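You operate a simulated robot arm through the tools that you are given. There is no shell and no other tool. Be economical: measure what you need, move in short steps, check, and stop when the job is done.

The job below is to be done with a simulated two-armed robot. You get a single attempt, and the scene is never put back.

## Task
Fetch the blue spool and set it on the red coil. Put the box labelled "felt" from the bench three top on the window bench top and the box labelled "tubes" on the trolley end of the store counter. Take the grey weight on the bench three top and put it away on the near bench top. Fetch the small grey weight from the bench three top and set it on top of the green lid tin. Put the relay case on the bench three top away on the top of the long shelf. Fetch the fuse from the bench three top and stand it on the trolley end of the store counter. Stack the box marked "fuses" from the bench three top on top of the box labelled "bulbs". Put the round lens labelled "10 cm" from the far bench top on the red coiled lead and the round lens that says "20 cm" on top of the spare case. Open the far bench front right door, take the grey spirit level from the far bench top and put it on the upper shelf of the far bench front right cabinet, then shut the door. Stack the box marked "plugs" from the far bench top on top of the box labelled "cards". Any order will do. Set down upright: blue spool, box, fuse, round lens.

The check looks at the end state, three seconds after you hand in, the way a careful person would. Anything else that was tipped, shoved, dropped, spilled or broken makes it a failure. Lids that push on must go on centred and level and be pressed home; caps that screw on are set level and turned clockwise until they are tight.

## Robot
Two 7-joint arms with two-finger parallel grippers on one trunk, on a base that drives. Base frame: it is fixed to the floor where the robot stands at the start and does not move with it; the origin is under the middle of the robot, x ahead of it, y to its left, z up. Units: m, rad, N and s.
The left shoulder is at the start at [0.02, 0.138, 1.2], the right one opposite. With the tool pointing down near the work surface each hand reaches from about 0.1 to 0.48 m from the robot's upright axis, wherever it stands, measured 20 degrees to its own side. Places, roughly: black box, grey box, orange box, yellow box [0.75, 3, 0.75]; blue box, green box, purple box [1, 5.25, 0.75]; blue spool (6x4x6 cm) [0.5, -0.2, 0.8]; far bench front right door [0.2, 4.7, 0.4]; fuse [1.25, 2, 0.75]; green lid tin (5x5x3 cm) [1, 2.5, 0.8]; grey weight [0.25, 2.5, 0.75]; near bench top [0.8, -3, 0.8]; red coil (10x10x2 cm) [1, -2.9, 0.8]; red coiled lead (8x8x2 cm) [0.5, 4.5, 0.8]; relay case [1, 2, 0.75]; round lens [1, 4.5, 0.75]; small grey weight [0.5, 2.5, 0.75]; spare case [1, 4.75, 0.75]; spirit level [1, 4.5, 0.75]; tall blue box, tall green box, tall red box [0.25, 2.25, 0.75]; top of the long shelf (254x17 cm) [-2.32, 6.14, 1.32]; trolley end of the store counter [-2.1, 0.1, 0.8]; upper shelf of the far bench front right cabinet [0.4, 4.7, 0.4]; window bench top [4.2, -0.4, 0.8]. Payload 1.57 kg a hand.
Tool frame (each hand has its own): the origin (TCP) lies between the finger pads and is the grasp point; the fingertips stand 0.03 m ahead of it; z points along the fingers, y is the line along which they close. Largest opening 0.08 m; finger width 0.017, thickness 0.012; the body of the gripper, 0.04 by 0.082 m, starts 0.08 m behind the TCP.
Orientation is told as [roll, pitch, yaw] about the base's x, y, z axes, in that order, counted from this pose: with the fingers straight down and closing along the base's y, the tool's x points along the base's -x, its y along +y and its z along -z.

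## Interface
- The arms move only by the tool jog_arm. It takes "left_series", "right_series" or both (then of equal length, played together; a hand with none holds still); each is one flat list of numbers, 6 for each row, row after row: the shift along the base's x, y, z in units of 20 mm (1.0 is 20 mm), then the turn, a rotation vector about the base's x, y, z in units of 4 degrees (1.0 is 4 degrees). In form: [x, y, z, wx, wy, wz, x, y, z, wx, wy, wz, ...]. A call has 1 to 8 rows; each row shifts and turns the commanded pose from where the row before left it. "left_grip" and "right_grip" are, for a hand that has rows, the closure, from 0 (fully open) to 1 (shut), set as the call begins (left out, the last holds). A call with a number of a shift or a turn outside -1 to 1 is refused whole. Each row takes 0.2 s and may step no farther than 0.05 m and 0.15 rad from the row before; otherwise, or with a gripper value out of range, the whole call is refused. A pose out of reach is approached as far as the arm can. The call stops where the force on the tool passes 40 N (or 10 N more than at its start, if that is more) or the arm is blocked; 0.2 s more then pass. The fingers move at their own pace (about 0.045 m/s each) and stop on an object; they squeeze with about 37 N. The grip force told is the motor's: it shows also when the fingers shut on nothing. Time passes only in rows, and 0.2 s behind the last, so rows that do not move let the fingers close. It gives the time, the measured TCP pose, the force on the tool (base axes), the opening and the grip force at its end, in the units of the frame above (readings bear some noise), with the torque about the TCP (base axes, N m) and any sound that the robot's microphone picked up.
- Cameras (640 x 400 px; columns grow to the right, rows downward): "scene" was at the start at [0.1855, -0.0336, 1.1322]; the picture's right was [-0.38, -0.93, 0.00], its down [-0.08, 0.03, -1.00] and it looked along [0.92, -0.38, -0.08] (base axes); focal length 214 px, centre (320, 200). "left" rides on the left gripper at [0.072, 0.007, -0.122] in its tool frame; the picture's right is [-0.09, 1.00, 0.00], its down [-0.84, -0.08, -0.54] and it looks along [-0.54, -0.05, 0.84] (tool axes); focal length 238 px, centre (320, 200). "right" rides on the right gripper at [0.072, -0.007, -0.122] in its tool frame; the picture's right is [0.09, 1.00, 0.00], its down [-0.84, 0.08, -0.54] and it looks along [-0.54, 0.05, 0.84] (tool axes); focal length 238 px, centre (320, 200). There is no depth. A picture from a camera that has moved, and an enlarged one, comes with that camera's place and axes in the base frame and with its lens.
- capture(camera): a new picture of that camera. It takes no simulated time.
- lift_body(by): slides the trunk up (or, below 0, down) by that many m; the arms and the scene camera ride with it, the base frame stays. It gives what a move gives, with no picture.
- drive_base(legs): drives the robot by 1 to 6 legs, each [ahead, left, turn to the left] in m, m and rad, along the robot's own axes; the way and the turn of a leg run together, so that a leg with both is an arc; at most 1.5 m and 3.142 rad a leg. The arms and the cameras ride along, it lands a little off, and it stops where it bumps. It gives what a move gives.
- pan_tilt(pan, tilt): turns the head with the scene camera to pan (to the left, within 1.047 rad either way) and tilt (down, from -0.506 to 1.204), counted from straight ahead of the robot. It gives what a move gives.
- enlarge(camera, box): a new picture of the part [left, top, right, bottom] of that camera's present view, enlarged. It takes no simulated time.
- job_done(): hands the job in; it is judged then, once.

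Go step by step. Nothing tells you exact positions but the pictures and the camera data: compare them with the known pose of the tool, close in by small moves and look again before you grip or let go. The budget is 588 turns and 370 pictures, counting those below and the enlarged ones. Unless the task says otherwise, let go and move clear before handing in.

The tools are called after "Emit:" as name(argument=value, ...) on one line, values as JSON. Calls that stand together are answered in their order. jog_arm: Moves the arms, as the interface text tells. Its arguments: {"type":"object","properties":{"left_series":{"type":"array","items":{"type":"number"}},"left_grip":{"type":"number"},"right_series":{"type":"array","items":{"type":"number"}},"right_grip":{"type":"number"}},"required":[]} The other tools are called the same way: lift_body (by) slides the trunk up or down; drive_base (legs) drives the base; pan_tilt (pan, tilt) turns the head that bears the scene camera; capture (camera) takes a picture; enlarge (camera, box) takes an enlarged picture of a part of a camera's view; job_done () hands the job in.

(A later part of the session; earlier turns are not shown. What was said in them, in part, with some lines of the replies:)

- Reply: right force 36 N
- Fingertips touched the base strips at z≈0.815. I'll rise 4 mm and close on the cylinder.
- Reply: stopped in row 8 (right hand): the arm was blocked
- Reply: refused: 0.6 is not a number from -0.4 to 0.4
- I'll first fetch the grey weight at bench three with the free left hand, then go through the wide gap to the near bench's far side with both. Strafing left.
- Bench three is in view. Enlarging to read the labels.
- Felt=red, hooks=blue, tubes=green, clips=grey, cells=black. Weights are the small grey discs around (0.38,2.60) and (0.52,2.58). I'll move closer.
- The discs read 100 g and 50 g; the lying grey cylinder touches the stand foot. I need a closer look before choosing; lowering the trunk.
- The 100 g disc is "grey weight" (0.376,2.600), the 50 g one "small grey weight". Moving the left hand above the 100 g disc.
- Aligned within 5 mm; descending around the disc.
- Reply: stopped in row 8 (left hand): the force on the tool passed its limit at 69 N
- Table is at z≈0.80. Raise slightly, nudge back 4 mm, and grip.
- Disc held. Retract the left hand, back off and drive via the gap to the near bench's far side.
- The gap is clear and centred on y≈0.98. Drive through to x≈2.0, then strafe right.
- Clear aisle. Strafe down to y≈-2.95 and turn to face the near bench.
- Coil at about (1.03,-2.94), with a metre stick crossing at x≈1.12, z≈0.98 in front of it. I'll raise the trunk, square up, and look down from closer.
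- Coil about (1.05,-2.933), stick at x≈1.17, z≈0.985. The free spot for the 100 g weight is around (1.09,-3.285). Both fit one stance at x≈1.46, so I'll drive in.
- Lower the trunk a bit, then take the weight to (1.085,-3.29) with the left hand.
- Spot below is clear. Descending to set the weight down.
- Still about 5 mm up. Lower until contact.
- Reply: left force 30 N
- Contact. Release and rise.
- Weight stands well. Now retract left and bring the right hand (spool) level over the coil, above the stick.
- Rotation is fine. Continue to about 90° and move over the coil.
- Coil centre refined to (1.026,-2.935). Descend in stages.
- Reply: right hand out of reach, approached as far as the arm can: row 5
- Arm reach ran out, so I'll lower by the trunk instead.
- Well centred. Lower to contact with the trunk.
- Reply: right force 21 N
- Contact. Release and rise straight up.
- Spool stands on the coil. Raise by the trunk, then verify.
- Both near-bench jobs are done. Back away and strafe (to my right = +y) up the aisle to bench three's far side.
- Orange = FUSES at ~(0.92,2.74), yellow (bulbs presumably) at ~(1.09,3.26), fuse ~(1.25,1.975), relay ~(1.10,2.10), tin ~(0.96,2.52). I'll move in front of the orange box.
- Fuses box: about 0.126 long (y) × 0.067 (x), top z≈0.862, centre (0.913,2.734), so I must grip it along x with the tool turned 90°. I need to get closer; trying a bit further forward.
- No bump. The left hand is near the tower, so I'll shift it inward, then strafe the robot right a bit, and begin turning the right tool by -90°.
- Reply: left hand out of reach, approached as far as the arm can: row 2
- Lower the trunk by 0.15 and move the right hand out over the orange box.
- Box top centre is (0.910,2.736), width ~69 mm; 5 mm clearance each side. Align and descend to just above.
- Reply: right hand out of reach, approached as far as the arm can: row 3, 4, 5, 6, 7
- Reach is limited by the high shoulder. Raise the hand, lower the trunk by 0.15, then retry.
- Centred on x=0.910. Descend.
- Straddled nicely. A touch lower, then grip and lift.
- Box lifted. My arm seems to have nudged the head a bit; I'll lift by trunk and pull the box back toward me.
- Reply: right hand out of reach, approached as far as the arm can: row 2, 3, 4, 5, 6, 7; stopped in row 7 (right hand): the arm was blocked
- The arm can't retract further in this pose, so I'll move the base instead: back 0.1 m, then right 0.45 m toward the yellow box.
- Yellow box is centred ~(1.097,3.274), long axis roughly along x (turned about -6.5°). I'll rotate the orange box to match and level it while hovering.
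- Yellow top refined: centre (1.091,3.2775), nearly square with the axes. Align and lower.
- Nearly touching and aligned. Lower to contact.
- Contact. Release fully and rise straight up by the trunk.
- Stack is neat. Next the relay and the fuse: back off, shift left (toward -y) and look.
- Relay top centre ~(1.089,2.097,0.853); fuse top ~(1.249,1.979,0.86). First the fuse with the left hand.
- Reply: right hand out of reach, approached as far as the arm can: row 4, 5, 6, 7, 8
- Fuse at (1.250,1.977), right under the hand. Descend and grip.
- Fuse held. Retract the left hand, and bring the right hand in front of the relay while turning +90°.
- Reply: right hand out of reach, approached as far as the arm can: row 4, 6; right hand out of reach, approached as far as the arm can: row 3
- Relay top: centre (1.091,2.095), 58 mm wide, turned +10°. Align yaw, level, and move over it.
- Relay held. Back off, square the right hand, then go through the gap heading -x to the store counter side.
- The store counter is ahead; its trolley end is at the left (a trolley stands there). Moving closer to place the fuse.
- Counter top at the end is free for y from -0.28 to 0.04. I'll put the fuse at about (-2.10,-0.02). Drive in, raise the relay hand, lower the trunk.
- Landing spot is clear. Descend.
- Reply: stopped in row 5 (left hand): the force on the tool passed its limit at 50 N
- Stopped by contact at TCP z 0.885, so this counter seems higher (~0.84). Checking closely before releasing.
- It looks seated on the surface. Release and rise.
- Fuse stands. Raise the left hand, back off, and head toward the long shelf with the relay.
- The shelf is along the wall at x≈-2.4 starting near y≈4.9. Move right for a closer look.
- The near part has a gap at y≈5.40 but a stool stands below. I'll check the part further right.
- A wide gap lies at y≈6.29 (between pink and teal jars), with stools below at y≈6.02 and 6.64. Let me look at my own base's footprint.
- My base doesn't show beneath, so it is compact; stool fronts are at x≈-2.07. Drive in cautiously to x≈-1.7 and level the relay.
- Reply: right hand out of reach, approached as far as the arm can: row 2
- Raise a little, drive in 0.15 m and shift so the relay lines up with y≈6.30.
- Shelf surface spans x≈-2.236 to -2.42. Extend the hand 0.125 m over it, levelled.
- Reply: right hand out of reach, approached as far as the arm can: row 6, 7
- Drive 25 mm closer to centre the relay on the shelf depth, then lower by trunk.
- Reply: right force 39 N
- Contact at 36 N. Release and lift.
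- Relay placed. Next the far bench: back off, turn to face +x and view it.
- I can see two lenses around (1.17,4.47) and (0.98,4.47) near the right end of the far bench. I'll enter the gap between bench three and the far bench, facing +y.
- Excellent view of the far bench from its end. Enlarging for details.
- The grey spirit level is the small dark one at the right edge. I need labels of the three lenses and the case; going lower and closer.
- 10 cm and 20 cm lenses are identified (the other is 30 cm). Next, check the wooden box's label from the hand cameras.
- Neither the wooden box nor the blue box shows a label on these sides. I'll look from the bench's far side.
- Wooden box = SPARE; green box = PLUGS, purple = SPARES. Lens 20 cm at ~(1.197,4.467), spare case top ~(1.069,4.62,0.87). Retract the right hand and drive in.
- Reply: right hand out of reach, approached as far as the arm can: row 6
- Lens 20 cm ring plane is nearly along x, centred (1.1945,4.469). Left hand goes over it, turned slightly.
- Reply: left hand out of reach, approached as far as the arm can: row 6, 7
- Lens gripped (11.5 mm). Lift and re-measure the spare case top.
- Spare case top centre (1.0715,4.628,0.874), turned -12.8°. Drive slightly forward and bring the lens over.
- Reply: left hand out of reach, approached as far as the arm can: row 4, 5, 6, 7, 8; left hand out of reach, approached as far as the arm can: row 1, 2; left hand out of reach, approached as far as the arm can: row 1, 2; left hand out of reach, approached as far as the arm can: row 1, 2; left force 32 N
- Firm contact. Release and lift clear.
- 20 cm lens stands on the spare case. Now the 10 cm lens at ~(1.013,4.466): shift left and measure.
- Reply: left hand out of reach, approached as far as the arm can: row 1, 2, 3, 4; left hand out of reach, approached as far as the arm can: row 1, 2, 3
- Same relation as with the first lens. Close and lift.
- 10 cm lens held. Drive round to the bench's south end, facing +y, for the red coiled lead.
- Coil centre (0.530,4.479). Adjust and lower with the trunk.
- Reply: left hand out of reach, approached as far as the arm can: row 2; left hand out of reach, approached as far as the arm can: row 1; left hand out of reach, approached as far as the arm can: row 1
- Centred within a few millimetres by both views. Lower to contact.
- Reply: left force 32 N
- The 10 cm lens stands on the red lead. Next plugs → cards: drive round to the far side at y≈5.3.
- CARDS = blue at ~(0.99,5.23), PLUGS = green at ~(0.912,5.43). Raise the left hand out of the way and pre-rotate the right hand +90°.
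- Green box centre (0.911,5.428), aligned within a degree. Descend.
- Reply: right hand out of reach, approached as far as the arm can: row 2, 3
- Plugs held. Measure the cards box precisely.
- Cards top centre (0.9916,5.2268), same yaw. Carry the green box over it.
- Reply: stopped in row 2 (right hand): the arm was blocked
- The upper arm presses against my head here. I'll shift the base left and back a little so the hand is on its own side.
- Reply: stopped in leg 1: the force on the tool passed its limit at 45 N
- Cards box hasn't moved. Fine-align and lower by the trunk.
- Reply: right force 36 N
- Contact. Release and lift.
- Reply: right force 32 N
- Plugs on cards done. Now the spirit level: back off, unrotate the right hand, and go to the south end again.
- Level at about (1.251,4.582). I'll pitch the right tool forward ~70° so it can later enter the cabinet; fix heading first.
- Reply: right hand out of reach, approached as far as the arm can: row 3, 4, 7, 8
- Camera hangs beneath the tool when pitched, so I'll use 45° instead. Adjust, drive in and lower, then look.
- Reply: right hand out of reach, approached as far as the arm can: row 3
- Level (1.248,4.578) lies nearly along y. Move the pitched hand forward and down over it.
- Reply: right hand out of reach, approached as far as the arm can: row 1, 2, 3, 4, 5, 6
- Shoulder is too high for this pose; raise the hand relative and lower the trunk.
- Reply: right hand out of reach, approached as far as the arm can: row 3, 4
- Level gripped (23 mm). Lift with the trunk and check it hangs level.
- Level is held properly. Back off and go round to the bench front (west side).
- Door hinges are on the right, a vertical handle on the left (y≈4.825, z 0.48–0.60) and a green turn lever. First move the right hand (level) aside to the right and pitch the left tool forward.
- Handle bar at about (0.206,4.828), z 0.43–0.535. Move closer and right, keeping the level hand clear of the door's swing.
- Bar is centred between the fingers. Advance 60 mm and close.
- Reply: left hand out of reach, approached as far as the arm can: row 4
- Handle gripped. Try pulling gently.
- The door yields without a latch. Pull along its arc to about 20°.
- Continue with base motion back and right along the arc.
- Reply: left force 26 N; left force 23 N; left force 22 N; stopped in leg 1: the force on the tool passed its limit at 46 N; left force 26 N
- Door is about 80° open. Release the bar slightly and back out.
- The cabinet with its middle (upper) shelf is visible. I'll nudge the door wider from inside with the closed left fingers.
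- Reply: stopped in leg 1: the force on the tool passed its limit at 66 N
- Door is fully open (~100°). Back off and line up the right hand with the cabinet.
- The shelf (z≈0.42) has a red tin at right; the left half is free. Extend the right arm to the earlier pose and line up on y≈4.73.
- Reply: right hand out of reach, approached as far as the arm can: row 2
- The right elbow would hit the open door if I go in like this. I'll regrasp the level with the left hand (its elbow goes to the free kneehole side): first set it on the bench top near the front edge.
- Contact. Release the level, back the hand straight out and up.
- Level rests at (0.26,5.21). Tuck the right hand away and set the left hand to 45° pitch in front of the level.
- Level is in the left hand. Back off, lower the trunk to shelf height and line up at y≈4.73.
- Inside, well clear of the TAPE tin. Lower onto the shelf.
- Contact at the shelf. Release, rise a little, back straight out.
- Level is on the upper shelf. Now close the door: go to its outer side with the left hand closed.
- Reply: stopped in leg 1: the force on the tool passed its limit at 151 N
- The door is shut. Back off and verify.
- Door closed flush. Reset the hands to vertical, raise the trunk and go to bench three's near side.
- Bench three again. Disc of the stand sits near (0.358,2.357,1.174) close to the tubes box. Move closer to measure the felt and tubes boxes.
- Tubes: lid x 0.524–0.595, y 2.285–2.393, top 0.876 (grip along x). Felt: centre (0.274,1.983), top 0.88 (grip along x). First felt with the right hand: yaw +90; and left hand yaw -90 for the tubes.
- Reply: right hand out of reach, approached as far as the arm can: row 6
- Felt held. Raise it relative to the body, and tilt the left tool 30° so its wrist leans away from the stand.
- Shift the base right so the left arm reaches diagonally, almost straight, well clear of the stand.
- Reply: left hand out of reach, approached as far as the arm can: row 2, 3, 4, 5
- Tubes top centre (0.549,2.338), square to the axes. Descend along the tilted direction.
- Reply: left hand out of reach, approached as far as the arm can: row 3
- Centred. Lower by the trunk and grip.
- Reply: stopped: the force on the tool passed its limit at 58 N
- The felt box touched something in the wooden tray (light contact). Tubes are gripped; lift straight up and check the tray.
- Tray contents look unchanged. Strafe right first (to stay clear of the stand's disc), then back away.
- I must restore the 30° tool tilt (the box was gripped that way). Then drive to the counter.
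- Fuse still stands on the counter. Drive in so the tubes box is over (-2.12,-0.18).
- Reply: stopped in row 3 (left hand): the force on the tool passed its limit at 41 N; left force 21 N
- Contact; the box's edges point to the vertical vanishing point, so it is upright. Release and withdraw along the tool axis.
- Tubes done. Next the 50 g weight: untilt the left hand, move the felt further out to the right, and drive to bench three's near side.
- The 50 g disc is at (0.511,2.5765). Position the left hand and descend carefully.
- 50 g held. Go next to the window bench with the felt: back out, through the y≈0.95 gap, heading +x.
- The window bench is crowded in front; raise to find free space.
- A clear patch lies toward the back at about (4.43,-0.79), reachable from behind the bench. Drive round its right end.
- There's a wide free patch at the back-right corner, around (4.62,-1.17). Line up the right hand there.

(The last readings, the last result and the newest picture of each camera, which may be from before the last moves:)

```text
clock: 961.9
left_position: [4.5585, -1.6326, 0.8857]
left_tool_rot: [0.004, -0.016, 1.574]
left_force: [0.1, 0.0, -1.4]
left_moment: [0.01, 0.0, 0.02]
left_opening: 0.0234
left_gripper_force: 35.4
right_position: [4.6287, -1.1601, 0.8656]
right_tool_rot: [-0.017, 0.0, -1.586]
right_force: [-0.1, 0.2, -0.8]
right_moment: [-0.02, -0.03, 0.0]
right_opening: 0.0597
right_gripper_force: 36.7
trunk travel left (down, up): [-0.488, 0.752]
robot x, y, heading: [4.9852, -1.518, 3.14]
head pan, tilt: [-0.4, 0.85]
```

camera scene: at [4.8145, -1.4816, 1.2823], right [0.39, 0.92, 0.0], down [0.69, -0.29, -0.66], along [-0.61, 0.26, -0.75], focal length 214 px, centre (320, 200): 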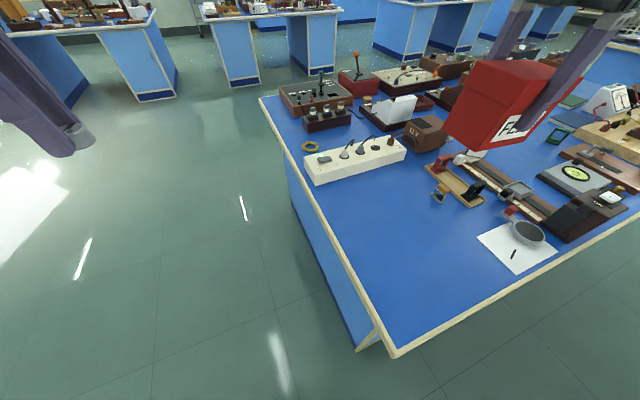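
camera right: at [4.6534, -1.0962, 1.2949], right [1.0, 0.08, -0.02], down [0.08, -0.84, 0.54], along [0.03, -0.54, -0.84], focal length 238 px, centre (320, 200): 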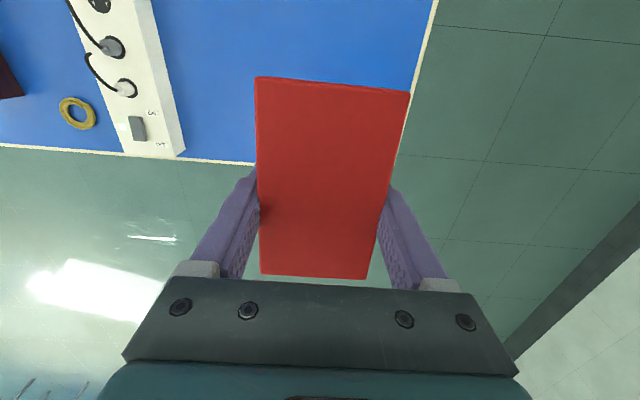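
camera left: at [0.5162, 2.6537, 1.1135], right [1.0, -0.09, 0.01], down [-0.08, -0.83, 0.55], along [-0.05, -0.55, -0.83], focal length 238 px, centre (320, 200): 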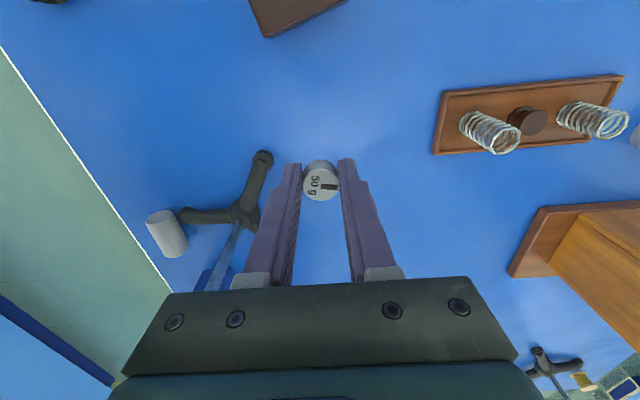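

Emit:
lift_body(by=-0.004)

Emit:
lift_body(by=-0.004)

Emit:
enlarge(camera="scene", box=[360, 60, 560, 220])

```text
clock: 962.4
left_position: [4.557, -1.6318, 0.8811]
left_tool_rot: [0.005, -0.016, 1.573]
left_force: [-0.5, 0.8, -0.8]
left_moment: [-0.02, 0.02, 0.01]
left_opening: 0.0236
left_gripper_force: 35.9
right_position: [4.6284, -1.1598, 0.8634]
right_tool_rot: [-0.021, -0.002, -1.584]
right_force: [4.8, -7.6, 26.3]
right_moment: [0.86, -1.14, -0.48]
right_opening: 0.0597
right_gripper_force: 37.2
trunk travel left (down, up): [-0.484, 0.756]
robot x, y, heading: [4.9876, -1.5162, 3.145]
head pan, tilt: [-0.4, 0.85]
```

```text
clock: 963.0
left_position: [4.5556, -1.6324, 0.879]
left_tool_rot: [0.005, -0.015, 1.573]
left_force: [0.0, -0.1, -0.2]
left_moment: [-0.01, 0.01, 0.03]
left_opening: 0.0236
left_gripper_force: 35.6
right_position: [4.6272, -1.1594, 0.8601]
right_tool_rot: [-0.024, 0.001, -1.584]
right_force: [0.1, -7.8, 22.4]
right_moment: [0.91, -0.76, -0.22]
right_opening: 0.0595
right_gripper_force: 37.2
trunk travel left (down, up): [-0.48, 0.76]
robot x, y, heading: [4.985, -1.5128, 3.14]
head pan, tilt: [-0.4, 0.85]
```

```text
2.50 times, centred on (460, 140) of scene
camera zoom: at [4.8131, -1.4812, 0.9686], right [0.39, 0.92, 0.0], down [0.69, -0.29, -0.66], along [-0.61, 0.26, -0.75], focal length 536 px, centre (-30, 350)
```

zoom: 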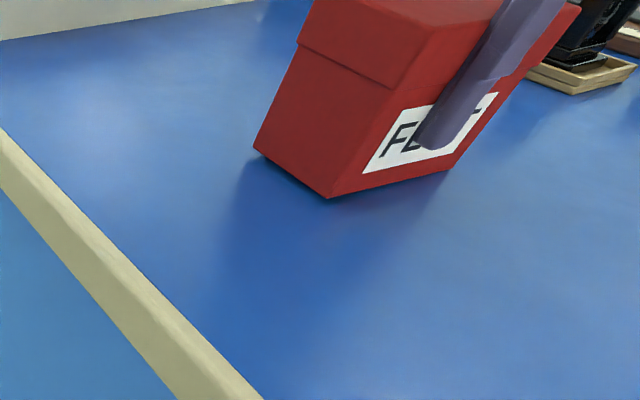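

Touching down, upright within about a degree. Release and rise.

Emit:
jog_arm(right_series=[0, 0, 0, 0, 0, 0, 0, 0, 0, 0, 0, 0, 0, 0, 0, 0, 0, 0], right_grip=0)

Emit:
lift_body(by=0.2)

Emit:
enlarge(camera="scene", box=[320, 100, 560, 260])

```text
clock: 963.8
left_position: [4.5578, -1.6328, 0.8767]
left_tool_rot: [0.003, -0.016, 1.572]
left_force: [-0.2, 0.2, -0.7]
left_moment: [0.01, 0.03, 0.0]
left_opening: 0.0234
left_gripper_force: 35.7
right_position: [4.6289, -1.1594, 0.858]
right_tool_rot: [-0.017, 0.0, -1.584]
right_force: [-0.2, -0.3, -0.4]
right_moment: [0.0, 0.02, 0.0]
right_opening: 0.0803
right_gripper_force: 0.0
trunk travel left (down, up): [-0.48, 0.76]
robot x, y, heading: [4.9853, -1.513, 3.144]
head pan, tilt: [-0.4, 0.85]
```

```text
clock: 965.9
left_position: [4.5574, -1.633, 1.0781]
left_tool_rot: [0.003, -0.016, 1.573]
left_force: [0.4, 1.4, -0.1]
left_moment: [0.02, -0.01, -0.01]
left_opening: 0.0234
left_gripper_force: 36.1
right_position: [4.6294, -1.1598, 1.059]
right_tool_rot: [-0.016, -0.001, -1.584]
right_force: [-0.3, -0.2, -0.5]
right_moment: [-0.02, -0.01, -0.01]
right_opening: 0.0801
right_gripper_force: 0.1
trunk travel left (down, up): [-0.68, 0.56]
robot x, y, heading: [4.9872, -1.5123, 3.139]
head pan, tilt: [-0.4, 0.85]
```

```text
2.50 times, centred on (440, 180) of scene
camera zoom: at [4.8145, -1.4815, 1.1683], right [0.39, 0.92, 0.0], down [0.69, -0.29, -0.66], along [-0.61, 0.26, -0.75], focal length 536 px, centre (20, 250)
```

zoom: 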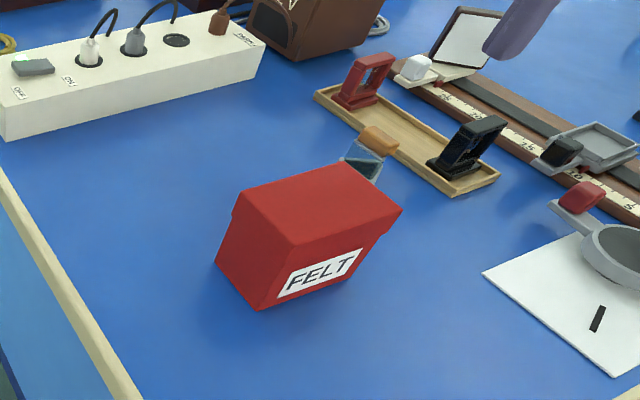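

Felt placed. Now carry the 50 g weight to bench three's far side, where I'll regrasp it with the right hand (the left elbow would hit the tower).

Emit:
drive_base(legs=[[-0.3, 0, 0], [0, 0.5, 0], [1.4, 0, 0], [1.4, 0, 0], [0.5, 0, 0]])

Emit:
drive_base(legs=[[0, -1.5, 0], [0, -1.5, 0], [0, -1.5, 0]])

Emit:
pan_tilt(pan=0.0, tilt=0.7)

Emit:
capture(camera="scene")

```text
clock: 986.2
left_position: [1.5595, -2.0596, 1.0759]
left_tool_rot: [0.004, -0.016, 1.536]
left_force: [-0.7, 0.0, -1.4]
left_moment: [-0.01, -0.01, 0.02]
left_opening: 0.0232
left_gripper_force: 35.6
right_position: [1.648, -1.589, 1.058]
right_tool_rot: [-0.017, 0.0, -1.621]
right_force: [0.4, 0.3, 0.0]
right_moment: [0.0, 0.02, -0.06]
right_opening: 0.0801
right_gripper_force: 0.2
trunk travel left (down, up): [-0.68, 0.56]
robot x, y, heading: [1.9901, -1.956, 3.103]
head pan, tilt: [-0.4, 0.85]
```

```text
clock: 1007.8
left_position: [1.6749, 2.4534, 1.0763]
left_tool_rot: [0.004, -0.016, 1.548]
left_force: [0.8, -0.5, -0.4]
left_moment: [0.06, -0.01, 0.01]
left_opening: 0.0233
left_gripper_force: 35.6
right_position: [1.7587, 2.9259, 1.0588]
right_tool_rot: [-0.019, 0.001, -1.61]
right_force: [-0.5, -0.1, -0.1]
right_moment: [0.06, -0.01, -0.02]
right_opening: 0.0803
right_gripper_force: 0.0
trunk travel left (down, up): [-0.68, 0.56]
robot x, y, heading: [2.1048, 2.5595, 3.115]
head pan, tilt: [-0.4, 0.85]
```

```text
clock: 1008.6
left_position: [1.6751, 2.4532, 1.0771]
left_tool_rot: [0.005, -0.016, 1.548]
left_force: [0.1, 0.8, -0.9]
left_moment: [0.03, 0.01, -0.02]
left_opening: 0.0233
left_gripper_force: 35.7
right_position: [1.7586, 2.9247, 1.0573]
right_tool_rot: [-0.017, -0.001, -1.608]
right_force: [-1.0, -0.5, 0.2]
right_moment: [0.0, -0.01, 0.02]
right_opening: 0.08
right_gripper_force: 0.1
trunk travel left (down, up): [-0.68, 0.56]
robot x, y, heading: [2.1084, 2.5618, 3.117]
head pan, tilt: [0.0, 0.7]
```

```text
43 pictures are left
camera scene: at [1.9222, 2.5691, 1.1806], right [0.03, 1.0, 0.0], down [0.64, -0.02, -0.76], along [-0.76, 0.02, -0.64], focal length 214 px, centre (320, 200)
```

scene: 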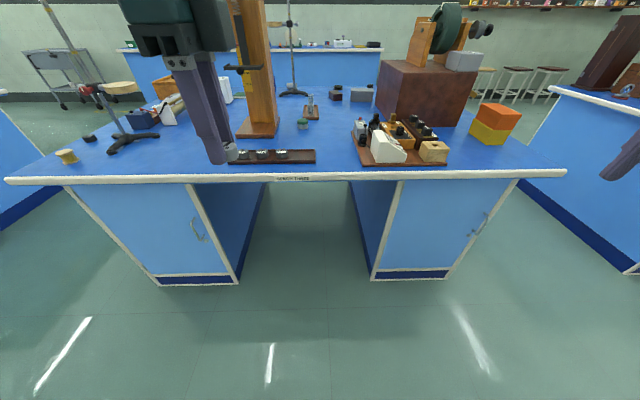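

Everything is in order. Set the 50 g weight temporarily at (1.2,2.645) between the tray and the board.

Emit:
drive_base(legs=[[0.47, -0.19, 0.025]])

Emit:
lift_body(by=-0.15)

Emit:
capture(camera="left")

```text
clock: 1011.6
left_position: [1.2067, 2.6301, 1.0779]
left_tool_rot: [0.004, -0.016, 1.585]
left_force: [-0.4, -0.6, -1.8]
left_moment: [0.0, -0.02, 0.04]
left_opening: 0.0232
left_gripper_force: 35.4
right_position: [1.2727, 3.1043, 1.0571]
right_tool_rot: [-0.017, 0.001, -1.573]
right_force: [-0.1, 0.0, -0.5]
right_moment: [-0.01, 0.0, -0.01]
right_opening: 0.0799
right_gripper_force: 0.1
trunk travel left (down, up): [-0.68, 0.56]
robot x, y, heading: [1.6324, 2.7543, -3.13]
head pan, tilt: [0.0, 0.7]
```

```text
clock: 1013.4
left_position: [1.208, 2.6307, 0.9274]
left_tool_rot: [0.004, -0.013, 1.584]
left_force: [-0.1, -0.3, -0.9]
left_moment: [-0.02, 0.0, 0.02]
left_opening: 0.0233
left_gripper_force: 36.2
right_position: [1.272, 3.1057, 0.9087]
right_tool_rot: [-0.018, -0.001, -1.573]
right_force: [-0.1, 0.0, 0.6]
right_moment: [-0.04, 0.02, 0.0]
right_opening: 0.0801
right_gripper_force: 0.0
trunk travel left (down, up): [-0.53, 0.71]
robot x, y, heading: [1.6351, 2.755, -3.128]
head pan, tilt: [0.0, 0.7]
```

```text
42 pictures are left
camera left: at [1.2011, 2.5569, 1.0487], right [-1.0, 0.08, 0.01], down [0.07, 0.83, 0.55], along [0.04, 0.55, -0.83], focal length 238 px, centre (320, 200)
```

left: 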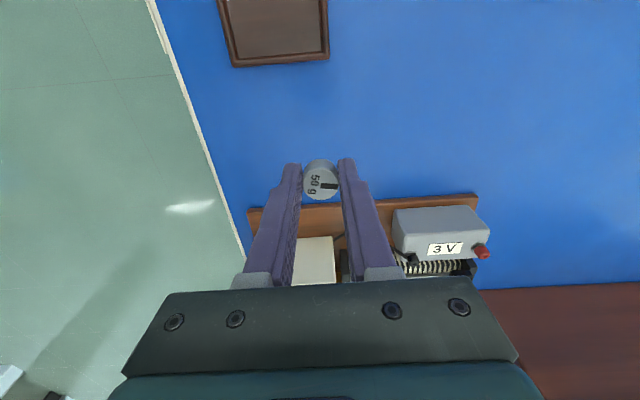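

Emit:
jog_arm(left_series=[0, 0, -1, 0, 0, 0, 0, 0, -1, 0, 0, 0, 0, 0, -1, 0, 0, 0, 0, 0, -1, 0, 0, 0, 0, 0, -0.4, 0, 0, 0, 0, 0, -0.2, 0, 0, 0])

Emit:
jog_arm(left_series=[0, 0, -0.12, 0, 0, 0, 0, 0, -0.1, 0, 0, 0])

```text
clock: 1014.8
left_position: [1.2069, 2.6311, 0.8366]
left_tool_rot: [0.004, -0.015, 1.583]
left_force: [-0.2, -0.2, -0.4]
left_moment: [-0.02, -0.01, 0.0]
left_opening: 0.0232
left_gripper_force: 35.8
right_position: [1.2722, 3.1036, 0.9071]
right_tool_rot: [-0.019, 0.0, -1.571]
right_force: [-0.7, 0.7, 0.9]
right_moment: [0.0, 0.0, 0.02]
right_opening: 0.0801
right_gripper_force: 0.1
trunk travel left (down, up): [-0.53, 0.71]
robot x, y, heading: [1.6356, 2.7571, -3.133]
head pan, tilt: [0.0, 0.7]
```

```text
clock: 1015.4
left_position: [1.2071, 2.6314, 0.8318]
left_tool_rot: [0.003, -0.016, 1.586]
left_force: [2.2, -0.4, 4.4]
left_moment: [0.01, -0.07, -0.01]
left_opening: 0.0231
left_gripper_force: 36.0
right_position: [1.2731, 3.1039, 0.9082]
right_tool_rot: [-0.019, -0.001, -1.573]
right_force: [0.0, -0.2, -0.1]
right_moment: [0.01, 0.02, 0.01]
right_opening: 0.08
right_gripper_force: 0.1
trunk travel left (down, up): [-0.53, 0.71]
robot x, y, heading: [1.6338, 2.7558, -3.131]
head pan, tilt: [0.0, 0.7]
```

Emit:
jog_arm(left_series=[0, 0, 0.05, 0, 0, 0, 0, 0, 0, 0, 0, 0, 0, 0, 0, 0, 0, 0], left_grip=0.4)

Emit:
jog_arm(left_series=[0, 0, 1, 0, 0, 0, 0, 0, 1, 0, 0, 0, 0, 0, 1, 0, 0, 0, 0, 0, 1, 0, 0, 0, 0.5, 0, 1, 0, 0, 0, 0.5, 0, 1, 0, 0, 0, 0.5, 0, 1, 0, 0, 0, 0.5, 0, 1, 0, 0, 0], right_series=[0, 0, 0.5, 0, 0, 0, 0, -0.5, 0.5, 0, 0, 0, 0, -1, 0.5, 0, 0, 0, 0, -1, 0.5, 0, 0, 0, 0, -1, 0.5, 0, 0, 0, 0, -1, 0.5, 0, 0, 0, 0, -1, 0, 0, 0, 0, 0, -1, 0, 0, 0, 0])

Emit:
jog_arm(left_series=[0.5, 0, 1, 0, 0, 0, 0.5, 0, 1, 0, 0, 0, 0.5, 0, 1, 0, 0, 0, 0.5, 0, 1, 0, 0, 0], right_series=[0, -1, 0, 0, 0, 0, 0, -1, 0, 0, 0, 0, 0, -1, 0, 0, 0, 0, 0, -0.7, 0, 0, 0, 0])

Emit:
drive_base(legs=[[0, 0.27, -0.01]])

Emit:
capture(camera="right")

```text
clock: 1016.2
left_position: [1.2067, 2.6295, 0.8322]
left_tool_rot: [0.002, -0.016, 1.585]
left_force: [0.0, -0.6, 0.1]
left_moment: [-0.01, -0.04, 0.0]
left_opening: 0.0482
left_gripper_force: 0.0
right_position: [1.2729, 3.104, 0.9075]
right_tool_rot: [-0.017, 0.0, -1.571]
right_force: [-0.6, -0.2, 0.2]
right_moment: [-0.01, -0.01, 0.0]
right_opening: 0.0802
right_gripper_force: 0.0
trunk travel left (down, up): [-0.53, 0.71]
robot x, y, heading: [1.6328, 2.7572, -3.128]
head pan, tilt: [0.0, 0.7]
```

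```text
clock: 1018.0
left_position: [1.2493, 2.6308, 0.991]
left_tool_rot: [0.004, -0.016, 1.584]
left_force: [0.4, 1.0, 0.8]
left_moment: [0.01, -0.01, 0.01]
left_opening: 0.0476
left_gripper_force: 0.1
right_position: [1.2744, 2.9728, 0.9683]
right_tool_rot: [-0.017, -0.002, -1.571]
right_force: [0.3, -0.5, 0.8]
right_moment: [-0.01, -0.01, 0.05]
right_opening: 0.0799
right_gripper_force: 0.0
trunk travel left (down, up): [-0.53, 0.71]
robot x, y, heading: [1.6324, 2.757, -3.132]
head pan, tilt: [0.0, 0.7]
```

```text
clock: 1019.0
left_position: [1.2953, 2.629, 1.0495]
left_tool_rot: [-0.066, -0.008, 1.589]
left_force: [-0.3, -0.1, -1.2]
left_moment: [-0.01, -0.03, -0.03]
left_opening: 0.0477
left_gripper_force: 0.0
right_position: [1.2734, 2.9009, 0.9662]
right_tool_rot: [-0.017, -0.001, -1.575]
right_force: [0.8, -0.3, 0.3]
right_moment: [0.0, 0.01, 0.02]
right_opening: 0.0802
right_gripper_force: 0.0
trunk travel left (down, up): [-0.53, 0.71]
robot x, y, heading: [1.6327, 2.7563, -3.131]
head pan, tilt: [0.0, 0.7]
```

```text
clock: 1020.9
left_position: [1.2949, 2.3557, 1.0476]
left_tool_rot: [-0.066, -0.003, 1.579]
left_force: [-0.2, -0.4, 0.8]
left_moment: [0.0, -0.05, 0.02]
left_opening: 0.0479
left_gripper_force: 0.0
right_position: [1.2761, 2.6275, 0.9666]
right_tool_rot: [-0.017, -0.002, -1.583]
right_force: [-0.4, 0.2, -0.2]
right_moment: [-0.01, -0.01, 0.02]
right_opening: 0.0801
right_gripper_force: 0.1
trunk travel left (down, up): [-0.53, 0.71]
robot x, y, heading: [1.6346, 2.4774, -3.14]
head pan, tilt: [0.0, 0.7]
```

```text
41 pictures are left
camera right: at [1.2722, 2.6998, 1.0885], right [1.0, 0.08, -0.02], down [0.08, -0.84, 0.54], along [0.03, -0.54, -0.84], focal length 238 px, centre (320, 200)
```

right: 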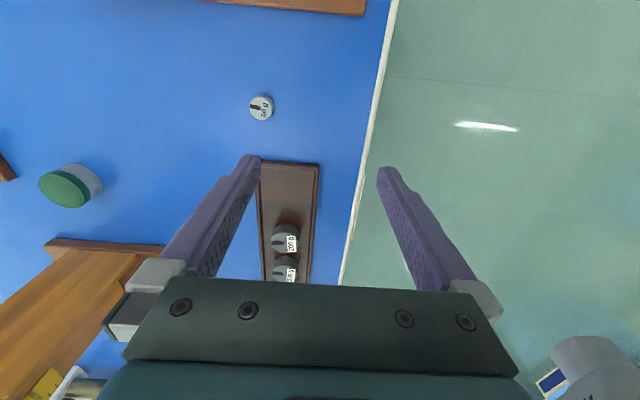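

Emit:
jog_arm(right_series=[-0.9, 0.1, 0, 0, 0, 0, -0.9, 0.1, 0, 0, 0, 0, -0.9, 0.1, -0.5, 0, 0, 0, -0.8, 0, -0.8, 0, 0, 0, 0, 0, -1, 0, 0, 0, 0, 0, -1, 0, 0, 0], right_grip=0.3)

Emit:
capture(camera="right")

```text
clock: 1022.3
left_position: [1.2958, 2.3551, 1.0467]
left_tool_rot: [-0.066, -0.003, 1.577]
left_force: [-0.3, -0.6, -0.1]
left_moment: [-0.02, 0.03, -0.03]
left_opening: 0.0481
left_gripper_force: 0.2
right_position: [1.2054, 2.6322, 0.9004]
right_tool_rot: [-0.02, 0.001, -1.582]
right_force: [0.5, -0.4, 0.4]
right_moment: [-0.01, -0.02, 0.0]
right_opening: 0.056
right_gripper_force: 0.1
trunk travel left (down, up): [-0.53, 0.71]
robot x, y, heading: [1.6379, 2.4792, -3.14]
head pan, tilt: [0.0, 0.7]
```

```text
40 pictures are left
camera right: at [1.201, 2.7051, 1.0219], right [1.0, 0.08, -0.02], down [0.08, -0.84, 0.54], along [0.03, -0.54, -0.84], focal length 238 px, centre (320, 200)
```

right: 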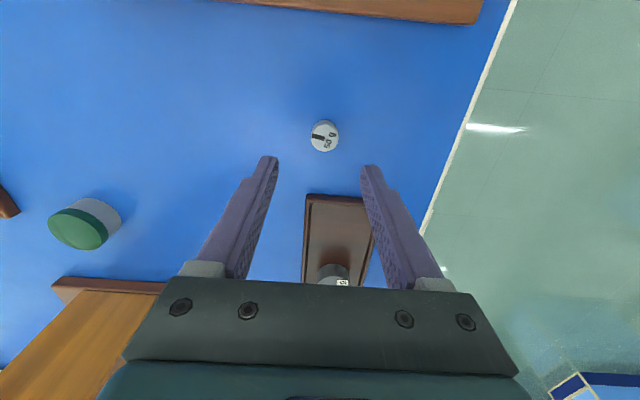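

Emit:
jog_arm(right_series=[0, 0.3, -1, 0, 0, 0, 0, 0, -1, 0, 0, 0, 0, 0, -1, 0, 0, 0, 0, 0, -0.45, 0, 0, 0])

Emit:
jog_arm(right_series=[0, 0, 0, 0, 0, 0, 0, 0, 0, 0, 0, 0, 0, 0, 0, 0, 0, 0, 0, 0, 0, 0, 0, 0, 0, 0, 0, 0, 0, 0], right_grip=1)

Emit:
jog_arm(right_series=[0, 0, 1, 0, 0, 0, 0, 0, 1, 0, 0, 0, 0, 0, 1, 0, 0, 0, 0, 0, 1, 0, 0, 0, 0, 0, 1, 0, 0, 0, 0, 0, 1, 0, 0, 0])

Emit:
capture(camera="right")

```text
clock: 1023.3
left_position: [1.2964, 2.3557, 1.0478]
left_tool_rot: [-0.066, -0.003, 1.577]
left_force: [0.2, -0.7, -0.9]
left_moment: [0.0, 0.02, 0.03]
left_opening: 0.0479
left_gripper_force: 0.1
right_position: [1.2063, 2.64, 0.8321]
right_tool_rot: [-0.017, -0.002, -1.582]
right_force: [0.5, 0.4, -0.2]
right_moment: [-0.01, -0.01, -0.02]
right_opening: 0.056
right_gripper_force: 0.0
trunk travel left (down, up): [-0.53, 0.71]
robot x, y, heading: [1.6374, 2.4816, -3.135]
head pan, tilt: [0.0, 0.7]
```

```text
clock: 1024.5
left_position: [1.2963, 2.3559, 1.0475]
left_tool_rot: [-0.068, -0.004, 1.579]
left_force: [-0.1, -0.5, 0.1]
left_moment: [-0.01, 0.01, 0.0]
left_opening: 0.048
left_gripper_force: 0.0
right_position: [1.2058, 2.6394, 0.8318]
right_tool_rot: [-0.018, -0.001, -1.579]
right_force: [-0.3, -0.2, -0.2]
right_moment: [-0.05, -0.04, -0.01]
right_opening: 0.0235
right_gripper_force: 35.4
trunk travel left (down, up): [-0.53, 0.71]
robot x, y, heading: [1.635, 2.4777, -3.145]
head pan, tilt: [0.0, 0.7]
```

```text
clock: 1025.9
left_position: [1.296, 2.3563, 1.0465]
left_tool_rot: [-0.066, -0.003, 1.579]
left_force: [-0.3, -0.7, 0.1]
left_moment: [0.02, -0.02, -0.04]
left_opening: 0.048
left_gripper_force: 0.0
right_position: [1.2076, 2.6385, 0.9525]
right_tool_rot: [-0.016, 0.001, -1.581]
right_force: [0.5, -0.4, -0.5]
right_moment: [-0.01, 0.02, -0.01]
right_opening: 0.0235
right_gripper_force: 35.6
trunk travel left (down, up): [-0.53, 0.71]
robot x, y, heading: [1.636, 2.4809, -3.141]
head pan, tilt: [0.0, 0.7]
```

```text
39 pictures are left
camera right: at [1.2035, 2.7105, 1.0749], right [1.0, 0.08, -0.02], down [0.08, -0.84, 0.54], along [0.03, -0.54, -0.84], focal length 238 px, centre (320, 200)
```

right: 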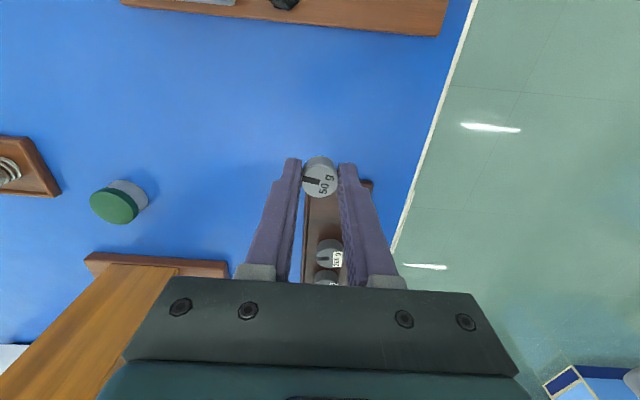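

50 g in the right hand. Tin lid is at about (0.953,2.52), top ≈0.83. Retract the left hand from the tower's zone, then drive in.

Emit:
jog_arm(left_series=[0.9, 0, 0, 0.9, 0, 0, 0.9, 0, 0, 0, 0, 0, 0.9, 0, 0, 0, 0, 0, 0.9, 0, 0, 0, 0, 0, 0.9, 0, 0, 0, 0, 0, 0.9, 0, 0, 0, 0, 0])

Emit:
drive_base(legs=[[0.22, 0.06, 0]])

Emit:
capture(camera="scene")

Emit:
capture(camera="right")

```text
clock: 1027.2
left_position: [1.4023, 2.3423, 1.0105]
left_tool_rot: [-0.206, 0.058, 1.594]
left_force: [0.3, 0.5, -0.2]
left_moment: [0.01, 0.04, 0.0]
left_opening: 0.0482
left_gripper_force: 0.0
right_position: [1.2071, 2.6377, 0.9522]
right_tool_rot: [-0.017, 0.001, -1.58]
right_force: [-0.4, 0.3, 0.9]
right_moment: [-0.01, -0.02, 0.0]
right_opening: 0.0233
right_gripper_force: 35.6
trunk travel left (down, up): [-0.53, 0.71]
robot x, y, heading: [1.6392, 2.4757, -3.142]
head pan, tilt: [0.0, 0.7]
stopped in row 6 (left hand): the arm was blocked; the commanded pose is now the measured one
```

```text
clock: 1028.9
left_position: [1.1826, 2.2798, 1.0109]
left_tool_rot: [-0.204, 0.058, 1.595]
left_force: [0.2, 1.4, -0.4]
left_moment: [-0.02, 0.0, 0.01]
left_opening: 0.0482
left_gripper_force: 0.1
right_position: [0.9875, 2.5766, 0.952]
right_tool_rot: [-0.018, -0.001, -1.579]
right_force: [-0.1, 0.1, -1.1]
right_moment: [-0.01, 0.03, 0.02]
right_opening: 0.0235
right_gripper_force: 36.2
trunk travel left (down, up): [-0.53, 0.71]
robot x, y, heading: [1.4185, 2.4163, -3.133]
head pan, tilt: [0.0, 0.7]
```

```text
38 pictures are left
camera scene: at [1.2311, 2.4178, 1.0307], right [-0.01, 1.0, 0.0], down [0.64, 0.0, -0.77], along [-0.77, 0.0, -0.64], focal length 214 px, centre (320, 200)
```

scene: 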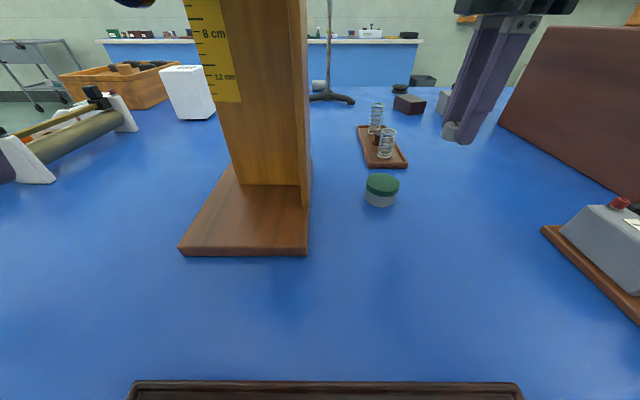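

```text
37 pictures are left
camera right: at [0.9828, 2.6479, 1.0747], right [1.0, 0.08, -0.02], down [0.08, -0.84, 0.54], along [0.03, -0.54, -0.84], focal length 238 px, centre (320, 200)
```

right: 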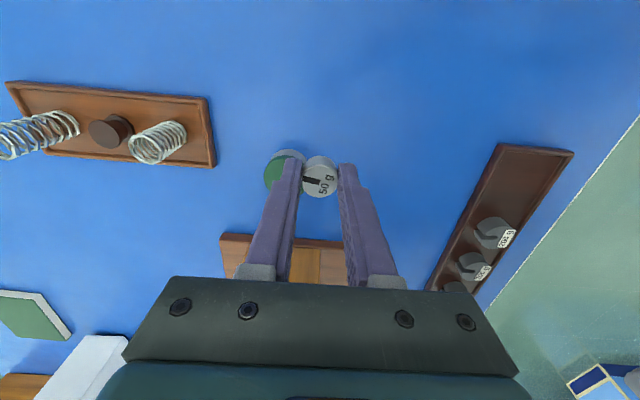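

Emit:
jog_arm(right_series=[-0.6, -0.9, 0, 0, 0, 0, -0.6, -0.9, 0, 0, 0, 0, -0.62, -0.98, 0, 0, 0, 0])

Emit:
enlarge(camera="scene", box=[320, 80, 480, 230])

Emit:
capture(camera="right")

```text
clock: 1029.7
left_position: [1.1825, 2.2799, 1.0115]
left_tool_rot: [-0.206, 0.055, 1.594]
left_force: [0.8, 0.6, -0.2]
left_moment: [-0.03, 0.0, -0.01]
left_opening: 0.048
left_gripper_force: 0.1
right_position: [0.949, 2.5198, 0.9538]
right_tool_rot: [-0.018, -0.001, -1.579]
right_force: [0.5, 0.0, -0.3]
right_moment: [0.0, 0.0, -0.02]
right_opening: 0.0234
right_gripper_force: 35.9
trunk travel left (down, up): [-0.53, 0.71]
robot x, y, heading: [1.4172, 2.4167, -3.134]
head pan, tilt: [0.0, 0.7]
```

```text
2.67 times, centred on (400, 155) of scene
camera zoom: at [1.2312, 2.4176, 1.0306], right [-0.01, 1.0, 0.0], down [0.64, 0.0, -0.77], along [-0.76, 0.0, -0.64], focal length 572 px, centre (107, 320)
```

zoom: 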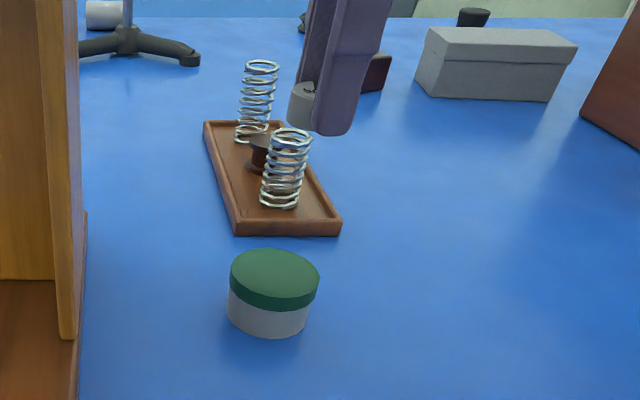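

```text
35 pictures are left
camera right: at [0.9455, 2.5922, 1.0751], right [1.0, 0.08, -0.02], down [0.08, -0.84, 0.54], along [0.03, -0.54, -0.84], focal length 238 px, centre (320, 200)
```

right: 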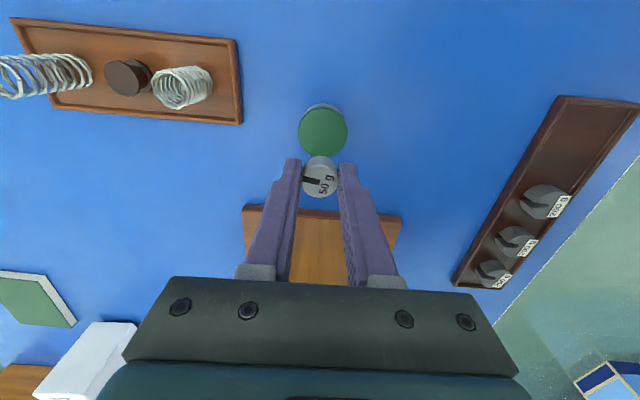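

Aligned over the lid (0.949,2.520). Descend gently to contact.

Emit:
jog_arm(right_series=[0, 0, -1, 0, 0, 0, 0, 0, -1, 0, 0, 0, 0, 0, -1, 0, 0, 0, 0, 0, -0.8, 0, 0, 0])

Emit:
enlarge(camera="scene", box=[320, 110, 460, 230])

```text
clock: 1030.7
left_position: [1.1824, 2.2803, 1.011]
left_tool_rot: [-0.206, 0.057, 1.595]
left_force: [-0.4, 0.2, 0.2]
left_moment: [0.01, 0.0, -0.02]
left_opening: 0.0478
left_gripper_force: 0.0
right_position: [0.9508, 2.5192, 0.8762]
right_tool_rot: [-0.018, 0.001, -1.58]
right_force: [0.1, -0.2, -0.8]
right_moment: [0.02, 0.01, 0.0]
right_opening: 0.0232
right_gripper_force: 35.8
trunk travel left (down, up): [-0.53, 0.71]
robot x, y, heading: [1.4149, 2.4169, -3.139]
head pan, tilt: [0.0, 0.7]
```

```text
3.33 times, centred on (390, 170) of scene
camera zoom: at [1.2313, 2.4179, 1.0306], right [-0.01, 1.0, 0.0], down [0.64, 0.0, -0.76], along [-0.76, 0.0, -0.64], focal length 715 px, centre (87, 300)
```

zoom: 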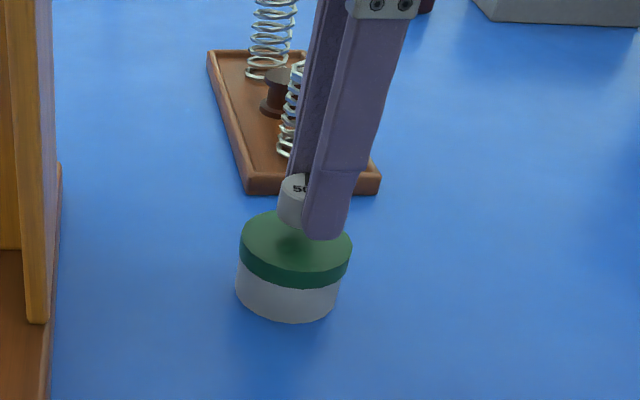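

Emit:
jog_arm(right_series=[0, 0, -0.3, 0, 0, 0, 0, 0, -0.15, 0, 0, 0])

Emit:
jog_arm(right_series=[0, 0, -0.1, 0, 0, 0, 0, 0, -0.05, 0, 0, 0])

```text
clock: 1031.3
left_position: [1.1814, 2.2803, 1.0112]
left_tool_rot: [-0.205, 0.057, 1.595]
left_force: [-0.3, -0.2, 0.2]
left_moment: [-0.01, 0.02, -0.03]
left_opening: 0.0481
left_gripper_force: 0.1
right_position: [0.9497, 2.5183, 0.8677]
right_tool_rot: [-0.018, 0.0, -1.576]
right_force: [0.4, 0.6, -0.6]
right_moment: [-0.02, -0.02, -0.02]
right_opening: 0.0232
right_gripper_force: 35.9
trunk travel left (down, up): [-0.53, 0.71]
robot x, y, heading: [1.4138, 2.4178, -3.14]
head pan, tilt: [0.0, 0.7]
```

```text
clock: 1031.9
left_position: [1.1824, 2.2806, 1.0111]
left_tool_rot: [-0.206, 0.057, 1.596]
left_force: [0.1, 0.0, 1.0]
left_moment: [-0.02, 0.01, 0.0]
left_opening: 0.0482
left_gripper_force: 0.1
right_position: [0.9521, 2.519, 0.8638]
right_tool_rot: [-0.018, 0.001, -1.578]
right_force: [-0.8, 0.1, -0.2]
right_moment: [-0.02, 0.03, 0.02]
right_opening: 0.0236
right_gripper_force: 35.7
trunk travel left (down, up): [-0.53, 0.71]
robot x, y, heading: [1.4123, 2.4178, -3.134]
head pan, tilt: [0.0, 0.7]
```

Emit:
jog_arm(right_series=[0, 0, -0.08, 0, 0, 0])

Emit:
jog_arm(right_series=[0, 0, -0.08, 0, 0, 0])

Emit:
enlarge(camera="scene", box=[340, 120, 440, 220])

```text
clock: 1032.3
left_position: [1.1827, 2.2802, 1.0112]
left_tool_rot: [-0.205, 0.058, 1.594]
left_force: [0.5, 0.5, 0.9]
left_moment: [-0.02, -0.01, 0.0]
left_opening: 0.0478
left_gripper_force: 0.0
right_position: [0.9519, 2.5207, 0.8643]
right_tool_rot: [-0.016, 0.0, -1.578]
right_force: [0.0, -0.1, 0.0]
right_moment: [0.0, 0.0, 0.01]
right_opening: 0.0232
right_gripper_force: 35.2
trunk travel left (down, up): [-0.53, 0.71]
robot x, y, heading: [1.4175, 2.4194, -3.134]
head pan, tilt: [0.0, 0.7]
```

```text
clock: 1032.7
left_position: [1.183, 2.2798, 1.0114]
left_tool_rot: [-0.205, 0.057, 1.594]
left_force: [-0.1, -0.4, 0.2]
left_moment: [0.02, 0.01, -0.02]
left_opening: 0.0481
left_gripper_force: 0.0
right_position: [0.951, 2.5191, 0.8618]
right_tool_rot: [-0.017, 0.0, -1.579]
right_force: [0.0, 0.0, -0.4]
right_moment: [-0.01, -0.01, 0.03]
right_opening: 0.0232
right_gripper_force: 35.7
trunk travel left (down, up): [-0.53, 0.71]
robot x, y, heading: [1.4132, 2.4191, -3.136]
head pan, tilt: [0.0, 0.7]
```

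```text
4.00 times, centred on (390, 170) of scene
camera zoom: at [1.2313, 2.4179, 1.0306], right [-0.01, 1.0, 0.0], down [0.64, 0.0, -0.76], along [-0.76, 0.0, -0.64], focal length 858 px, centre (40, 320)
```

zoom: 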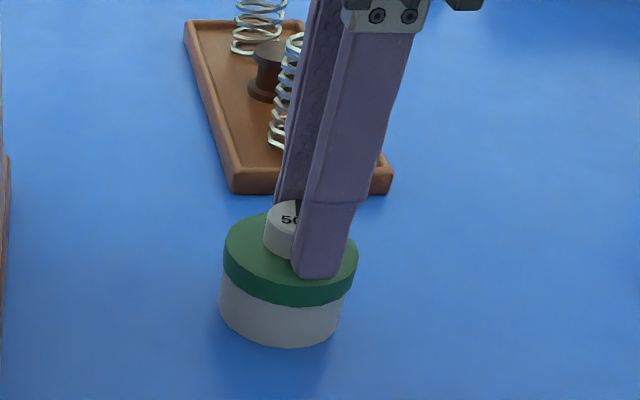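

Very close to touching. A few more small steps.

Emit:
jog_arm(right_series=[0, 0, -0.08, 0, 0, 0])

Emit:
jog_arm(right_series=[0, 0, -0.08, 0, 0, 0])

Emit:
jog_arm(right_series=[0, 0, -0.08, 0, 0, 0])

```text
clock: 1033.1
left_position: [1.1826, 2.2803, 1.0115]
left_tool_rot: [-0.206, 0.057, 1.597]
left_force: [-0.1, 0.5, -0.1]
left_moment: [0.01, 0.02, -0.03]
left_opening: 0.048
left_gripper_force: 0.1
right_position: [0.9502, 2.5191, 0.8609]
right_tool_rot: [-0.018, 0.0, -1.578]
right_force: [4.5, 0.8, 9.5]
right_moment: [-0.02, -0.26, 0.01]
right_opening: 0.0235
right_gripper_force: 35.6
trunk travel left (down, up): [-0.53, 0.71]
robot x, y, heading: [1.4121, 2.4204, -3.135]
head pan, tilt: [0.0, 0.7]
```

```text
clock: 1033.5
left_position: [1.1818, 2.2807, 1.0118]
left_tool_rot: [-0.205, 0.056, 1.596]
left_force: [-0.2, -0.1, -0.4]
left_moment: [0.04, -0.04, 0.0]
left_opening: 0.0479
left_gripper_force: 0.1
right_position: [0.9484, 2.5187, 0.8608]
right_tool_rot: [-0.019, -0.002, -1.577]
right_force: [10.1, 1.5, 28.0]
right_moment: [0.01, -0.42, 0.03]
right_opening: 0.0237
right_gripper_force: 35.5
trunk travel left (down, up): [-0.53, 0.71]
robot x, y, heading: [1.4144, 2.4189, -3.135]
head pan, tilt: [0.0, 0.7]
```

```text
clock: 1033.9
left_position: [1.1824, 2.2811, 1.0101]
left_tool_rot: [-0.204, 0.057, 1.596]
left_force: [-0.1, -0.5, 0.5]
left_moment: [-0.03, 0.0, 0.02]
left_opening: 0.048
left_gripper_force: 0.1
right_position: [0.9476, 2.5193, 0.8609]
right_tool_rot: [-0.022, -0.002, -1.577]
right_force: [3.8, 1.3, 13.1]
right_moment: [0.04, -0.21, 0.02]
right_opening: 0.0233
right_gripper_force: 35.9
trunk travel left (down, up): [-0.53, 0.71]
robot x, y, heading: [1.4174, 2.4178, -3.13]
head pan, tilt: [0.0, 0.7]
stopped in row 1 (right hand): the force on the tool passed its limit at 41 N (the readings are from after the stop); the commanded pose is now the measured one
```

Contact. Release narrowly and lift straight up.

Emit:
jog_arm(right_series=[0, 0, 0.05, 0, 0, 0, 0, 0, 0, 0, 0, 0, 0, 0, 0, 0, 0, 0], right_grip=0.5)

Emit:
jog_arm(right_series=[0, 0, 0.5, 0, 0, 0, 0, 0, 1, 0, 0, 0, 0, 0, 1, 0, 0, 0, 0, 0, 1, 0, 0, 0, 0, 0, 1, 0, 0, 0, 0, 0, 1, 0, 0, 0, 0, 0.5, 1, 0, 0, 0])

Emit:
enlarge(camera="scene", box=[340, 120, 440, 220])

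```text
clock: 1034.7
left_position: [1.1825, 2.2808, 1.0106]
left_tool_rot: [-0.204, 0.059, 1.595]
left_force: [1.1, -0.3, 0.9]
left_moment: [-0.02, 0.0, -0.02]
left_opening: 0.0481
left_gripper_force: 0.0
right_position: [0.9494, 2.5183, 0.861]
right_tool_rot: [-0.02, -0.004, -1.577]
right_force: [-0.9, 0.3, 0.0]
right_moment: [-0.04, -0.02, 0.0]
right_opening: 0.04
right_gripper_force: 0.1
trunk travel left (down, up): [-0.53, 0.71]
robot x, y, heading: [1.4142, 2.4182, -3.141]
head pan, tilt: [0.0, 0.7]
```

```text
clock: 1036.3
left_position: [1.1814, 2.2806, 1.0114]
left_tool_rot: [-0.207, 0.058, 1.596]
left_force: [0.1, -0.7, -0.4]
left_moment: [-0.01, 0.0, 0.0]
left_opening: 0.048
left_gripper_force: 0.1
right_position: [0.9493, 2.527, 0.991]
right_tool_rot: [-0.021, -0.002, -1.576]
right_force: [0.3, -1.1, -0.2]
right_moment: [-0.03, -0.03, 0.0]
right_opening: 0.0401
right_gripper_force: 0.0
trunk travel left (down, up): [-0.53, 0.71]
robot x, y, heading: [1.4178, 2.4151, -3.139]
head pan, tilt: [0.0, 0.7]
```

```text
4.00 times, centred on (390, 170) of scene
camera zoom: at [1.2313, 2.4181, 1.0306], right [-0.01, 1.0, 0.0], down [0.64, 0.0, -0.77], along [-0.77, 0.0, -0.64], focal length 858 px, centre (40, 320)
```

zoom: 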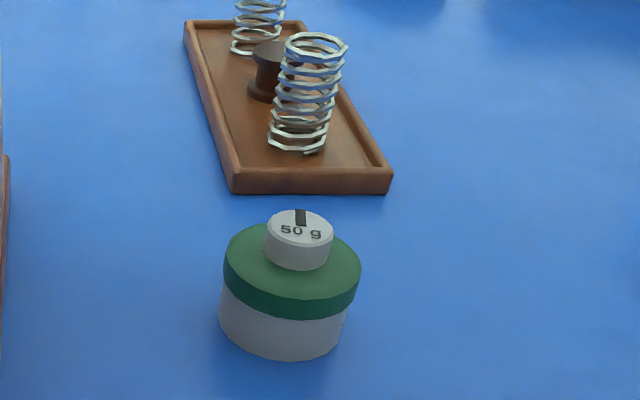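

50 g sits centred on the tin. Back off and make a final check of the far bench (after closing the door firmly).

Emit:
drive_base(legs=[[-0.6, 0, 0], [0, -1.2, 0], [0, -1.1, 0]])

Emit:
lift_body(by=0.3)

Emit:
pan_tilt(pan=0.0, tilt=0.6)

Emit:
enlarge(camera="scene", box=[160, 80, 520, 300])

```text
clock: 1050.8
left_position: [1.7576, 4.6163, 1.0104]
left_tool_rot: [-0.207, 0.056, 1.602]
left_force: [-0.2, 0.5, -0.5]
left_moment: [0.02, -0.03, -0.02]
left_opening: 0.0481
left_gripper_force: 0.1
right_position: [1.5223, 4.8622, 0.9898]
right_tool_rot: [-0.02, -0.003, -1.572]
right_force: [0.3, -0.1, 0.0]
right_moment: [0.0, 0.0, 0.03]
right_opening: 0.0399
right_gripper_force: 0.1
trunk travel left (down, up): [-0.53, 0.71]
robot x, y, heading: [1.9921, 4.7537, -3.125]
head pan, tilt: [0.0, 0.7]
```

```text
clock: 1053.8
left_position: [1.757, 4.618, 1.311]
left_tool_rot: [-0.206, 0.056, 1.601]
left_force: [-0.2, -0.4, -0.9]
left_moment: [0.0, -0.03, -0.02]
left_opening: 0.0483
left_gripper_force: 0.0
right_position: [1.5226, 4.8621, 1.2907]
right_tool_rot: [-0.019, -0.004, -1.572]
right_force: [0.5, -0.5, 0.9]
right_moment: [0.0, -0.03, 0.0]
right_opening: 0.04
right_gripper_force: 0.1
trunk travel left (down, up): [-0.83, 0.41]
robot x, y, heading: [1.9906, 4.7586, -3.135]
head pan, tilt: [0.0, 0.7]
```

```text
clock: 1054.5
left_position: [1.7568, 4.6157, 1.3114]
left_tool_rot: [-0.207, 0.057, 1.602]
left_force: [-0.4, 0.7, 0.8]
left_moment: [0.0, 0.0, -0.01]
left_opening: 0.048
left_gripper_force: 0.1
right_position: [1.5218, 4.8629, 1.2902]
right_tool_rot: [-0.021, -0.003, -1.568]
right_force: [-0.3, -0.5, -0.1]
right_moment: [-0.03, -0.07, 0.0]
right_opening: 0.0399
right_gripper_force: 0.0
trunk travel left (down, up): [-0.83, 0.41]
robot x, y, heading: [1.9878, 4.7535, -3.13]
head pan, tilt: [0.0, 0.6]
```

```text
1.78 times, centred on (340, 190) of scene
camera zoom: at [1.8009, 4.7539, 1.3392], right [-0.01, 1.0, 0.0], down [0.57, 0.01, -0.82], along [-0.82, -0.01, -0.57], focal length 381 px, centre (284, 218)
```

zoom: 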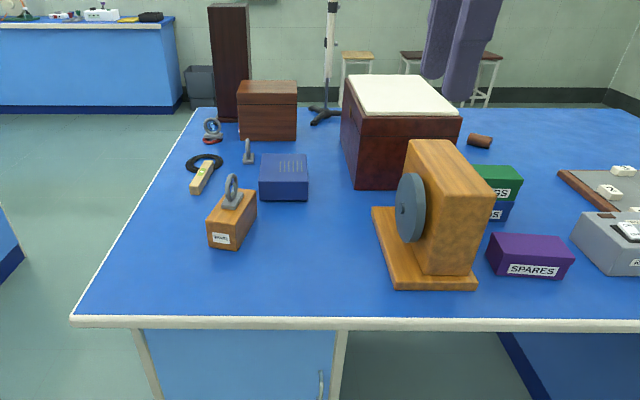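

All is in place: both lenses are standing, plugs on cards, and the hands are clear. Handing in.

Emit:
job_done()

```text
The job is handed in.
```

I've handed in the job with all twelve moves done and nothing seen tipped or knocked over. The level can't be seen behind its shut door.

- **Grey weights:** I took the 100 g disc as the "grey weight" and the 50 g disc as the "small grey weight". A lying grey cylinder at the stand's foot was another candidate, and I left it alone.
- **Bulbs box:** I never saw the label on the yellow box. I took it as "bulbs" by elimination, since the black, grey and orange boxes read cells, clips and fuses.
- **Cabinet door:** I shut it harder than intended (a 151 N contact). It closed flush and the far bench top looked undisturbed afterwards, but I couldn't re-check the level inside.
- **Felt box:** it briefly pressed on the wooden tray on bench three while I was carrying it. The tray and its contents looked unchanged.
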